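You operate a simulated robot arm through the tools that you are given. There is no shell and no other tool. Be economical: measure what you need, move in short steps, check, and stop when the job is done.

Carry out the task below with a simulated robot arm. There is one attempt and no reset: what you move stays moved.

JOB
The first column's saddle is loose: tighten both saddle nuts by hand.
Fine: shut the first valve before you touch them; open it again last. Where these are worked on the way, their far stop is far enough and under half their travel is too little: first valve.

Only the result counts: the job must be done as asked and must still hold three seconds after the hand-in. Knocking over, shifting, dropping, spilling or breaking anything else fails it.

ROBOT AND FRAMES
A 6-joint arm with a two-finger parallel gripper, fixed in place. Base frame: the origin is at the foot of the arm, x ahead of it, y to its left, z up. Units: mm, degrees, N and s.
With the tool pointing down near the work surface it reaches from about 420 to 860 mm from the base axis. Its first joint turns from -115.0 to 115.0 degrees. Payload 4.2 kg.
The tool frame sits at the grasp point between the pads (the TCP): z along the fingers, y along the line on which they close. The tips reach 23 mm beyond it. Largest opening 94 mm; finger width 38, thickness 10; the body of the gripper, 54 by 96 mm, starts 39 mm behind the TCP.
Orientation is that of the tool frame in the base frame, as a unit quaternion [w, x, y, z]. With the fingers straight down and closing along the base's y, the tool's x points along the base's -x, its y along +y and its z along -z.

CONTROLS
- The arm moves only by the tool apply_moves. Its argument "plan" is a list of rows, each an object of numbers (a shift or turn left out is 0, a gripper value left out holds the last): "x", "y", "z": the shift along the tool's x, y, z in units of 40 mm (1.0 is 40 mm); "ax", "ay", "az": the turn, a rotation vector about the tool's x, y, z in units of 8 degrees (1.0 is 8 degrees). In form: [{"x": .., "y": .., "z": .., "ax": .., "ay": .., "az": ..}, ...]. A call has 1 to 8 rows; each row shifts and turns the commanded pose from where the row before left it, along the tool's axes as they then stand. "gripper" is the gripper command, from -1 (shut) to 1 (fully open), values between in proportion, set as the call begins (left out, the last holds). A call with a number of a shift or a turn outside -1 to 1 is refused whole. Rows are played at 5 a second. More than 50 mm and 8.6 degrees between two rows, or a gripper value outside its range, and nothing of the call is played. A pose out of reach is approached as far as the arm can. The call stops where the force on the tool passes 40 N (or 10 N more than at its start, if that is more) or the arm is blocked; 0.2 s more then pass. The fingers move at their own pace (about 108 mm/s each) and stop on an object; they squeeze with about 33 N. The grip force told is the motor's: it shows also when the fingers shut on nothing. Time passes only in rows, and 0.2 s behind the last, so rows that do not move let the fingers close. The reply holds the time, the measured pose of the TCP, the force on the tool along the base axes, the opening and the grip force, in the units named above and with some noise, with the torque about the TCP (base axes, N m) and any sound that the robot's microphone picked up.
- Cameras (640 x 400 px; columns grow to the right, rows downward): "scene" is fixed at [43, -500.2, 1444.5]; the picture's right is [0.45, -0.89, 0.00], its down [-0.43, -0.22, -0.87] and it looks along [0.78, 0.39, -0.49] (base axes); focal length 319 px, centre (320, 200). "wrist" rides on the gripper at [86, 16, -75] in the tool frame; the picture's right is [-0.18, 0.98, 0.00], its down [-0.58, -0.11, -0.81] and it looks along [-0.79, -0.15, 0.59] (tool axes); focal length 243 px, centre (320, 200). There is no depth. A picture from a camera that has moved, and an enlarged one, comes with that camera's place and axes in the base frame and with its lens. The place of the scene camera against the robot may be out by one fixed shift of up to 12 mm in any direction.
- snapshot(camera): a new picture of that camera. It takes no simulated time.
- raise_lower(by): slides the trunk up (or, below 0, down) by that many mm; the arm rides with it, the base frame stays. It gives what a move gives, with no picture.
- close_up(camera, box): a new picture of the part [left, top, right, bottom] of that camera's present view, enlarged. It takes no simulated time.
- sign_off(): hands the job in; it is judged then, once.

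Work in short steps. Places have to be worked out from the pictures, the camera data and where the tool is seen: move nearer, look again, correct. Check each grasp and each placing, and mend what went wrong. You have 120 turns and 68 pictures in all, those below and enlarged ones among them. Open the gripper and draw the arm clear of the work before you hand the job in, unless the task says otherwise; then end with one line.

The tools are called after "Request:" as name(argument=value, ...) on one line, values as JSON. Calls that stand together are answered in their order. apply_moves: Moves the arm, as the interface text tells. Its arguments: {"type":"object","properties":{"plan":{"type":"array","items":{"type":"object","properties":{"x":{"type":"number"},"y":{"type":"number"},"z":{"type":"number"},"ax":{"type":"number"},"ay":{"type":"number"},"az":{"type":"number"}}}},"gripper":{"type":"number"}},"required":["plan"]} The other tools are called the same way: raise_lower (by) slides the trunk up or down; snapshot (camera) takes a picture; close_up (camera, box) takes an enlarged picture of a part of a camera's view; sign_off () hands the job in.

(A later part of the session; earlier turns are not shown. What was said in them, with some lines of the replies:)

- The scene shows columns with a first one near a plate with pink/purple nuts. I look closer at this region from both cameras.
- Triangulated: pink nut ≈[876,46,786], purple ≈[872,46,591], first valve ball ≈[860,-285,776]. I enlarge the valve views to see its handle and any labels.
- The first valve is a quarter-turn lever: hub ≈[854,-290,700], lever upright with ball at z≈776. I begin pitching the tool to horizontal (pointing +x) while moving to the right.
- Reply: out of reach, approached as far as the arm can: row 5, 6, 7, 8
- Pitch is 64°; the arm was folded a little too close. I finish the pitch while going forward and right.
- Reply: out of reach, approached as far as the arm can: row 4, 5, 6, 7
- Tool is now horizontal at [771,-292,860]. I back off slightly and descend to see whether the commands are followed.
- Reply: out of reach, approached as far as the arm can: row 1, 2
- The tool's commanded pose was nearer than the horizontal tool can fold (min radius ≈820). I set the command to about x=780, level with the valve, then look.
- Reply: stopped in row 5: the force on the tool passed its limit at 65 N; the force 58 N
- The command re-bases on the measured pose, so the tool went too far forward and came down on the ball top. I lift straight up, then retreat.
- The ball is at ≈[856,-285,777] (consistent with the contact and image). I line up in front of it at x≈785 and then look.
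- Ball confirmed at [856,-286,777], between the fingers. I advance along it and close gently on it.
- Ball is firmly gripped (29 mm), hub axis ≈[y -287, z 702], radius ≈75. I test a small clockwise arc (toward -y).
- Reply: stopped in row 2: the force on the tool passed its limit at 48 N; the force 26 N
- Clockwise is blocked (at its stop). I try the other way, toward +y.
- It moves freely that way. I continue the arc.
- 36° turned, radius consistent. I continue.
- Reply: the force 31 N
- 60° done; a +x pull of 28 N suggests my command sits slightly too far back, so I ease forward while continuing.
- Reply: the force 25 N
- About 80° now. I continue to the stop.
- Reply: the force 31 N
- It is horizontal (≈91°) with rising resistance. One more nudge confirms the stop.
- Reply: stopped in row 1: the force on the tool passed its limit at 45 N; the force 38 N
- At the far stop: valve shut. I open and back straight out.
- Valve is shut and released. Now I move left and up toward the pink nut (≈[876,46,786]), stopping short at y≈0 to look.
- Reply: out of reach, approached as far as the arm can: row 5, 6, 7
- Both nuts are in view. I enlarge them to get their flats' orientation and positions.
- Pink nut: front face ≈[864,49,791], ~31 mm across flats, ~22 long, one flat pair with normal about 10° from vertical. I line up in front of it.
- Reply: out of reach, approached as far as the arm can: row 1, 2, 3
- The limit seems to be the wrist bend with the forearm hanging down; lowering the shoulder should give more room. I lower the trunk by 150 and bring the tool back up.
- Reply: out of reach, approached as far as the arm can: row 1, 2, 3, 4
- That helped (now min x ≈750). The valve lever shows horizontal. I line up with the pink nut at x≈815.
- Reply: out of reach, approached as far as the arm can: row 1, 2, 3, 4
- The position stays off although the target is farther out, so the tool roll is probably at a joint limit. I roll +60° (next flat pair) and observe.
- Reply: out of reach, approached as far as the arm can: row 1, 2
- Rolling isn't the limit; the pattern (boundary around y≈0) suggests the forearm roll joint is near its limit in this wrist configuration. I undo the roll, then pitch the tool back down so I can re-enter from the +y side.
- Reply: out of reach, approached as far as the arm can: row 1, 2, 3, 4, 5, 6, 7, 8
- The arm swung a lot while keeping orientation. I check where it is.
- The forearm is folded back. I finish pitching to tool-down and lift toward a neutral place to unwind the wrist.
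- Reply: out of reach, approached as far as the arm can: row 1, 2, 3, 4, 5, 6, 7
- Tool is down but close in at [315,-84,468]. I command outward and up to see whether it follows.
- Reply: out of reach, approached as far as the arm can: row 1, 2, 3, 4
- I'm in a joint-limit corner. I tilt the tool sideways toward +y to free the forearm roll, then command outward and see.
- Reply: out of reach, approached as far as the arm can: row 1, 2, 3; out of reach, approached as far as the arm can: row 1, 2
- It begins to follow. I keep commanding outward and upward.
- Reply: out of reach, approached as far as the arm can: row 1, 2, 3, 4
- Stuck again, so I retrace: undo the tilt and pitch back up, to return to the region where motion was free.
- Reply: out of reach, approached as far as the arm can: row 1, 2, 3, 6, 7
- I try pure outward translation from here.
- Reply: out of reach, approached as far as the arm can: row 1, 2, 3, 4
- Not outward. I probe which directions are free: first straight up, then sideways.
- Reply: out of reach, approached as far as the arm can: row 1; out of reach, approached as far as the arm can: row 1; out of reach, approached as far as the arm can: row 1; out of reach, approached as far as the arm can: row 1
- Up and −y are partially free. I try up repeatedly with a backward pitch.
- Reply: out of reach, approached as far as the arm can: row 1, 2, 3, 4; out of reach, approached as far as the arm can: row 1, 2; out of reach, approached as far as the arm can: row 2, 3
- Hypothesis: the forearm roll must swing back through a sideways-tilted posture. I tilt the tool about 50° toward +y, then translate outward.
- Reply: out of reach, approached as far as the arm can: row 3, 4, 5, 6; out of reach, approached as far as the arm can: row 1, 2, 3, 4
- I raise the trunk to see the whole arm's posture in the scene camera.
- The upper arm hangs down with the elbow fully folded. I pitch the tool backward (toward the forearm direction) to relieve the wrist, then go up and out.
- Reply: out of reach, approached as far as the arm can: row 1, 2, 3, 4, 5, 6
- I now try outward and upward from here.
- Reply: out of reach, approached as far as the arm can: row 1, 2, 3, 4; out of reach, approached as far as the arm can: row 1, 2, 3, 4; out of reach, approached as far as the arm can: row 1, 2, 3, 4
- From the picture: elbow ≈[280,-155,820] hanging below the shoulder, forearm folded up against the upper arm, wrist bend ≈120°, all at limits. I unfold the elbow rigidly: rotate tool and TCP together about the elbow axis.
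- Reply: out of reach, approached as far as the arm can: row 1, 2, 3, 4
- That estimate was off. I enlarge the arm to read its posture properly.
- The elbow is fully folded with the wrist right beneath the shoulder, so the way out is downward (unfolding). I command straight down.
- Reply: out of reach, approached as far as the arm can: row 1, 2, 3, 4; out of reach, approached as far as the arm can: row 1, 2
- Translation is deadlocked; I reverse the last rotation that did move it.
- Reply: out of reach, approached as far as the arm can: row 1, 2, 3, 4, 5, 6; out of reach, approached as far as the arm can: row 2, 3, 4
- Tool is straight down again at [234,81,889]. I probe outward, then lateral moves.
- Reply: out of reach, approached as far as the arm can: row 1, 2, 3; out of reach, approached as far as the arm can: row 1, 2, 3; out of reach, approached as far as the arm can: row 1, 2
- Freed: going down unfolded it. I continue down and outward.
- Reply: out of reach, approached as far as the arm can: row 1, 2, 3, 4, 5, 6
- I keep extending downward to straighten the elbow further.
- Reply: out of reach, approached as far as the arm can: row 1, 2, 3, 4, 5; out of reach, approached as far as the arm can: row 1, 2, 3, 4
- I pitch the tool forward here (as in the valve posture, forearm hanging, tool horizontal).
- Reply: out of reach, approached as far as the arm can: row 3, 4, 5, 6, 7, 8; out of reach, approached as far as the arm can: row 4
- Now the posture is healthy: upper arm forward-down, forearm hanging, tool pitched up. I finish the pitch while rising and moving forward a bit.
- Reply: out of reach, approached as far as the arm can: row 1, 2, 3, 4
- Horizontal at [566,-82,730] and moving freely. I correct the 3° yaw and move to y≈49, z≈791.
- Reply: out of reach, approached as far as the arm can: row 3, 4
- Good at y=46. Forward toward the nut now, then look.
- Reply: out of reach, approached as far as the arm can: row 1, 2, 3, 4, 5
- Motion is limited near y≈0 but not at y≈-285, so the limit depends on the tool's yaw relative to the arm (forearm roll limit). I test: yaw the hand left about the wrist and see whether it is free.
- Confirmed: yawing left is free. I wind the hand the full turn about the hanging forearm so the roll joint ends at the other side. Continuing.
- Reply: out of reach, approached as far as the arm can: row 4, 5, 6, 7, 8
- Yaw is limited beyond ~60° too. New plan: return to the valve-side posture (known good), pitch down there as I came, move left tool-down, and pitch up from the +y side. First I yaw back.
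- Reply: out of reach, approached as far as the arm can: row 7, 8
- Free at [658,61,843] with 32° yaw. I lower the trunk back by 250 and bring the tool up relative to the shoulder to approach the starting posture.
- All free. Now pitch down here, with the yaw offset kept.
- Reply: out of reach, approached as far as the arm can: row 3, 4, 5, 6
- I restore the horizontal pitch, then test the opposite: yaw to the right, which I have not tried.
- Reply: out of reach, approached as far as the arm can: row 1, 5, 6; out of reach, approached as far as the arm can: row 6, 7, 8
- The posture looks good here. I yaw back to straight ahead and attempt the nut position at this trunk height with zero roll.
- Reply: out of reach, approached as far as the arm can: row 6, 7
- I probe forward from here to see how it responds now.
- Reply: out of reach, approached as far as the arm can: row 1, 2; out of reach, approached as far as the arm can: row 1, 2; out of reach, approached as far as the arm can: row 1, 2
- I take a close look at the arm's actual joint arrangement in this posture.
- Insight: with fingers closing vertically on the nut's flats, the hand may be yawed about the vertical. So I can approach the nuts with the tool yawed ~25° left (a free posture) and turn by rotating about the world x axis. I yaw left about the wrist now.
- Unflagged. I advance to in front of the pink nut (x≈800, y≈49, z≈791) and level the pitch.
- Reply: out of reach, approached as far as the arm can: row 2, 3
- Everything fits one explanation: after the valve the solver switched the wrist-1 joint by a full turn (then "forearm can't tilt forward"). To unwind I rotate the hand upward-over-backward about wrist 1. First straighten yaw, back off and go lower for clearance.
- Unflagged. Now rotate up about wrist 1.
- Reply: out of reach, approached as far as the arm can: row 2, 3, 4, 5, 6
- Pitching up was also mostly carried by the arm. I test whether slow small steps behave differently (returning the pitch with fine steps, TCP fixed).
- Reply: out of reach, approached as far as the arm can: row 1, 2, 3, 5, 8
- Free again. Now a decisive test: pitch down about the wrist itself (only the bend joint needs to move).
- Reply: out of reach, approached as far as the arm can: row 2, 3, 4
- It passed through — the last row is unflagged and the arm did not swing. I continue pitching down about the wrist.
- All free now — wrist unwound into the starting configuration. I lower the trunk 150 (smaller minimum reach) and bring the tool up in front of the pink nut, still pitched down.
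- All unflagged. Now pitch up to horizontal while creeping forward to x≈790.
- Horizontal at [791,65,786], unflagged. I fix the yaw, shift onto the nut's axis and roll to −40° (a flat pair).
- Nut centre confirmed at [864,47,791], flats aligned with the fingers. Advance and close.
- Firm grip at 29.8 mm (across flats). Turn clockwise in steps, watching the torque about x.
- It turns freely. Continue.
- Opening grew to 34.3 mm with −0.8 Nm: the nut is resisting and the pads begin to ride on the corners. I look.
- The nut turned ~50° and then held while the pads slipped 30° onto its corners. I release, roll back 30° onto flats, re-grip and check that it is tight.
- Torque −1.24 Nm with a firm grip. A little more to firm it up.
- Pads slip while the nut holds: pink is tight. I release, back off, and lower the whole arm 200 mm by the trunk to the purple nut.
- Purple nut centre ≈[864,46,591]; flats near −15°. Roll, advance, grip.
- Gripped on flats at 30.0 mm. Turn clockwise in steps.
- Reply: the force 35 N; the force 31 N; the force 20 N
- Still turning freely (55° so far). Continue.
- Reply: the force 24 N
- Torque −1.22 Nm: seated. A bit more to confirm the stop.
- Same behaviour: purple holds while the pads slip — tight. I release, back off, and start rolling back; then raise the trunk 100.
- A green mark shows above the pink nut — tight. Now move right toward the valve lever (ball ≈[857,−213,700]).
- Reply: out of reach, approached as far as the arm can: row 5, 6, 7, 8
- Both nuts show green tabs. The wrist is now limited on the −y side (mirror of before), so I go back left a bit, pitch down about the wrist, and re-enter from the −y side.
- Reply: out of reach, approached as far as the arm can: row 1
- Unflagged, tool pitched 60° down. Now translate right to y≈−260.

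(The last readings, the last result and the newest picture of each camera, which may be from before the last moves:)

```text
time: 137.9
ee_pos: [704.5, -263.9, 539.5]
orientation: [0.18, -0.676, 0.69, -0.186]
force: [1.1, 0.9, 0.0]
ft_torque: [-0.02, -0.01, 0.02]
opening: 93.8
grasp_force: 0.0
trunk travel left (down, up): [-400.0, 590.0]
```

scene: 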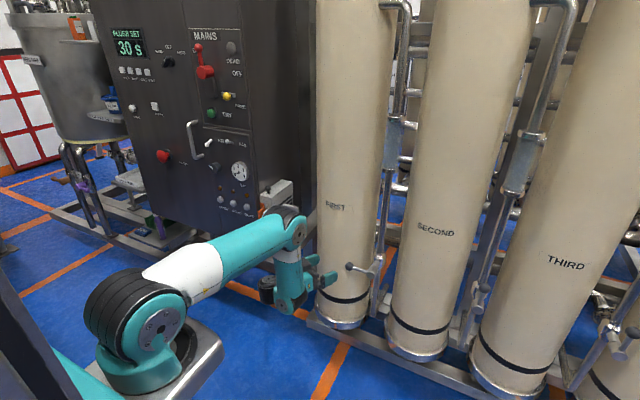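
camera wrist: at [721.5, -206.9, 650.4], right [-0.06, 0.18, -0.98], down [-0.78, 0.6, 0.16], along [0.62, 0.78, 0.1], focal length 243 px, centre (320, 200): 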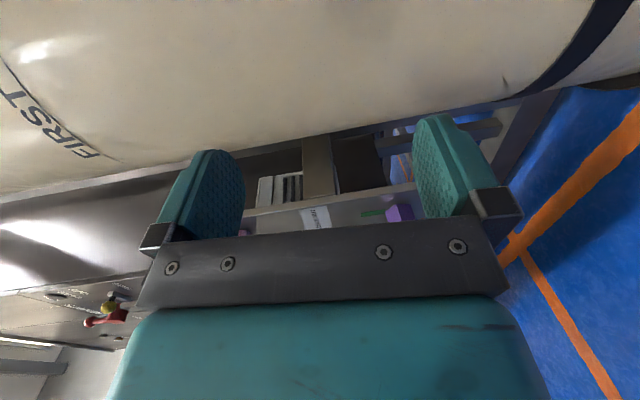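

Free. Pitch up about the wrist here.

Request:
apply_moves(plan=[{"y": -0.54, "z": 0.04, "ax": 1}, {"y": -0.54, "z": 0.04, "ax": 1}, {"y": -0.54, "z": 0.04, "ax": 1}, {"y": -0.54, "z": 0.04, "ax": 1}, {"y": -0.54, "z": 0.04, "ax": 1}, {"y": -0.54, "z": 0.04, "ax": 1}, {"y": -0.54, "z": 0.04, "ax": 1}, {"y": -0.3, "z": 0.04, "ax": 0.5}])

```text
time: 139.7
ee_pos: [799.0, -264.8, 663.6]
orientation: [-0.493, 0.495, -0.504, 0.508]
force: [0.3, 0.1, 0.8]
ft_torque: [-0.01, 0.02, -0.03]
opening: 94.3
grasp_force: 0.0
trunk travel left (down, up): [-400.0, 590.0]
```

Horizontal and unflagged. Line up with the ball at y≈−213, z≈700 and look.

Request:
apply_moves(plan=[{"x": -0.45, "y": -0.3}, {"x": -0.45, "y": -0.3}, {"x": -0.39, "y": -0.3}])

Request:
snapshot(camera="wrist")

```text
time: 140.5
ee_pos: [799.1, -211.3, 699.5]
orientation: [-0.493, 0.495, -0.506, 0.506]
force: [-0.6, -0.1, 0.7]
ft_torque: [-0.03, -0.01, -0.01]
opening: 94.0
grasp_force: 0.1
trunk travel left (down, up): [-400.0, 590.0]
```

```text
14 pictures are left
camera wrist: at [721.6, -296.8, 683.2], right [0.0, 0.18, -0.98], down [-0.79, 0.6, 0.11], along [0.61, 0.78, 0.14], focal length 243 px, centre (320, 200)
```

wrist: 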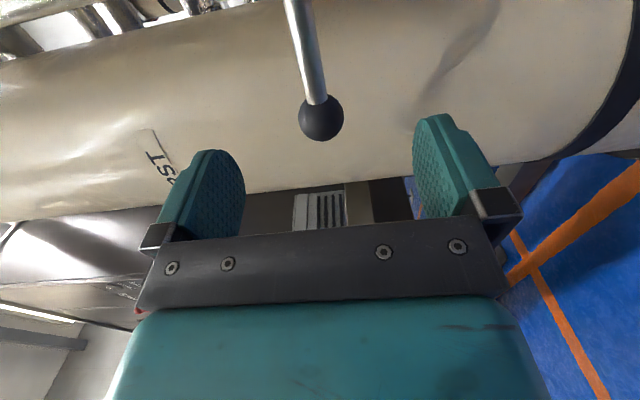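

Ball aligned. Advance and grip.

Request:
apply_moves(plan=[{"z": 0.5}, {"z": 0.5}, {"z": 0.4}])

Request:
apply_moves(plan=[{}, {}, {}], gripper=-1)

```text
time: 141.3
ee_pos: [855.3, -211.6, 699.2]
orientation: [-0.493, 0.495, -0.505, 0.507]
force: [-0.1, 0.0, 0.1]
ft_torque: [0.01, -0.02, -0.01]
opening: 93.9
grasp_force: 0.1
trunk travel left (down, up): [-400.0, 590.0]
```

```text
time: 142.1
ee_pos: [855.2, -212.3, 699.8]
orientation: [-0.493, 0.495, -0.504, 0.507]
force: [2.1, 0.3, 5.5]
ft_torque: [-0.06, -0.05, -0.01]
opening: 29.6
grasp_force: 45.6
trunk travel left (down, up): [-400.0, 590.0]
```

Gripped (29.6 mm). Turn the lever back up along the arc in steps.

Request:
apply_moves(plan=[{"y": -0.196, "x": 0.01, "az": 0.75}, {"y": -0.196, "x": 0.01, "az": 0.75}, {"y": -0.196, "x": 0.01, "az": 0.75}, {"y": -0.196, "x": 0.01, "az": 0.75}])

Request:
apply_moves(plan=[{"y": -0.196, "x": 0.01, "az": 0.75}, {"y": -0.196, "x": 0.01, "az": 0.75}, {"y": -0.196, "x": 0.01, "az": 0.75}, {"y": -0.196, "x": 0.01, "az": 0.75}])

```text
time: 143.1
ee_pos: [853.9, -217.4, 728.4]
orientation: [0.587, -0.38, 0.598, -0.391]
force: [-18.4, 8.8, -2.4]
ft_torque: [0.3, -0.13, 0.26]
opening: 29.7
grasp_force: 44.8
trunk travel left (down, up): [-400.0, 590.0]
```

```text
time: 144.1
ee_pos: [856.1, -236.5, 755.1]
orientation: [0.657, -0.246, 0.663, -0.262]
force: [-10.8, 7.7, 2.5]
ft_torque: [0.2, 0.66, -0.65]
opening: 29.3
grasp_force: 45.2
trunk travel left (down, up): [-400.0, 590.0]
```

Halfway and following well. Continue up to the stop.

Request:
apply_moves(plan=[{"y": -0.196, "x": 0.01, "az": 0.75}, {"y": -0.196, "x": 0.01, "az": 0.75}, {"y": -0.196, "x": 0.01, "az": 0.75}, {"y": -0.196, "x": 0.01, "az": 0.75}])

Request:
apply_moves(plan=[{"y": -0.196, "x": 0.01, "az": 0.75}, {"y": -0.196, "x": 0.01, "az": 0.75}, {"y": -0.196, "x": 0.01, "az": 0.75}, {"y": -0.196, "x": 0.01, "az": 0.5}])

```text
time: 145.1
ee_pos: [856.8, -263.9, 770.6]
orientation: [0.697, -0.105, 0.699, -0.119]
force: [25.5, 3.8, 0.3]
ft_torque: [0.22, 0.68, -0.19]
opening: 29.5
grasp_force: 44.7
trunk travel left (down, up): [-400.0, 590.0]
```

```text
time: 146.2
ee_pos: [855.7, -286.5, 772.2]
orientation: [0.704, 0.026, 0.71, 0.025]
force: [1.4, 25.9, -1.6]
ft_torque: [0.11, -0.44, 0.31]
opening: 29.5
grasp_force: 44.9
trunk travel left (down, up): [-400.0, 590.0]
stopped in row 4: the force on the tool passed its limit at 44 N (the readings are from after the stop); the commanded pose is now the measured one
```

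At the open stop (ball at y≈−286, upright as at the start). Release, back straight out, and check.

Request:
apply_moves(plan=[{}, {}, {"z": -0.6}, {"z": -0.6}, {"z": -0.4}], gripper=1)

Request:
close_up(camera="scene", box=[260, 180, 440, 310])

Request:
snapshot(camera="wrist")

```text
time: 147.4
ee_pos: [791.9, -289.2, 772.3]
orientation: [0.704, 0.027, 0.709, 0.02]
force: [0.2, 0.1, -0.1]
ft_torque: [-0.02, -0.01, -0.01]
opening: 94.0
grasp_force: 0.0
trunk travel left (down, up): [-400.0, 590.0]
```

```text
3.08 times, centred on (350, 245) of scene
camera zoom: at [43.0, -500.2, 1444.5], right [0.45, -0.89, 0.0], down [-0.43, -0.22, -0.87], along [0.78, 0.39, -0.49], focal length 983 px, centre (228, 62)
```

zoom: 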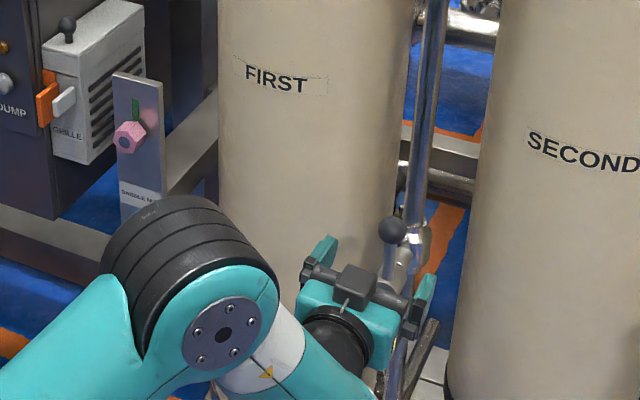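

```text
12 pictures are left
camera wrist: at [715.9, -267.3, 686.9], right [0.01, 0.97, 0.25], down [-0.8, -0.14, 0.58], along [0.59, -0.21, 0.78], focal length 243 px, centre (320, 200)
```

wrist: 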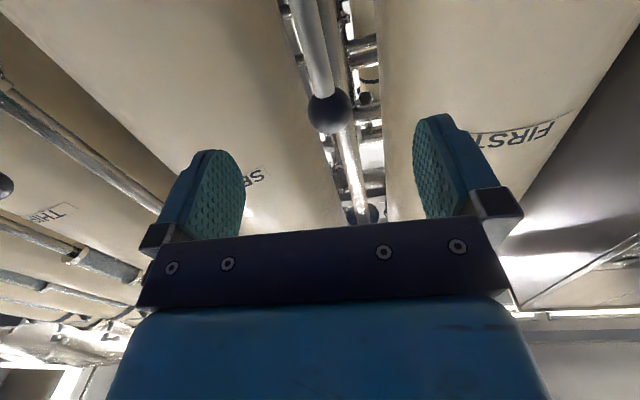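

Lever is upright (open). I draw the arm further clear by pitching down about the wrist and backing away, then check the nuts once more.

Request:
apply_moves(plan=[{"x": 0.54, "z": -0.04, "ay": 1}, {"x": 0.54, "z": -0.04, "ay": 1}, {"x": 0.54, "z": -0.04, "ay": 1}, {"x": 0.54, "z": -0.04, "ay": 1}, {"x": 0.54, "z": -0.04, "ay": 1}, {"x": 0.54, "z": -0.04, "ay": 1}, {"x": 0.8}, {"x": 0.8}])

Request:
close_up(camera="scene", box=[260, 180, 420, 300])

```text
time: 149.2
ee_pos: [691.5, -275.5, 614.9]
orientation: [0.356, 0.017, 0.934, 0.029]
force: [-0.3, 0.2, -0.6]
ft_torque: [-0.01, -0.02, 0.0]
opening: 94.1
grasp_force: 0.1
trunk travel left (down, up): [-400.0, 590.0]
```

```text
3.33 times, centred on (340, 240) of scene
camera zoom: at [43.0, -500.2, 1444.5], right [0.45, -0.89, 0.0], down [-0.43, -0.22, -0.87], along [0.78, 0.39, -0.49], focal length 1065 px, centre (253, 67)
```

zoom: 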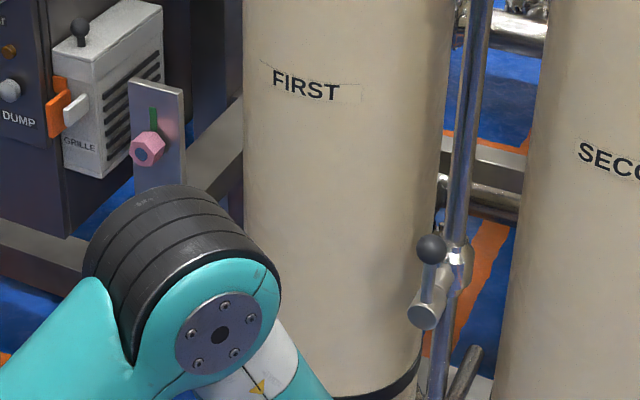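

The valve lever is upright as at the start, the pink nut's green tab is out, and the purple one's was seen earlier. The arm is clear and the gripper open, so I hand in.

Request:
sign_off()

```text
The job is handed in.
```

The job is handed in: I shut the first valve to its far stop, tightened both saddle nuts until they held (green tabs showing at both), then opened the valve again as the last step and drew the arm clear.
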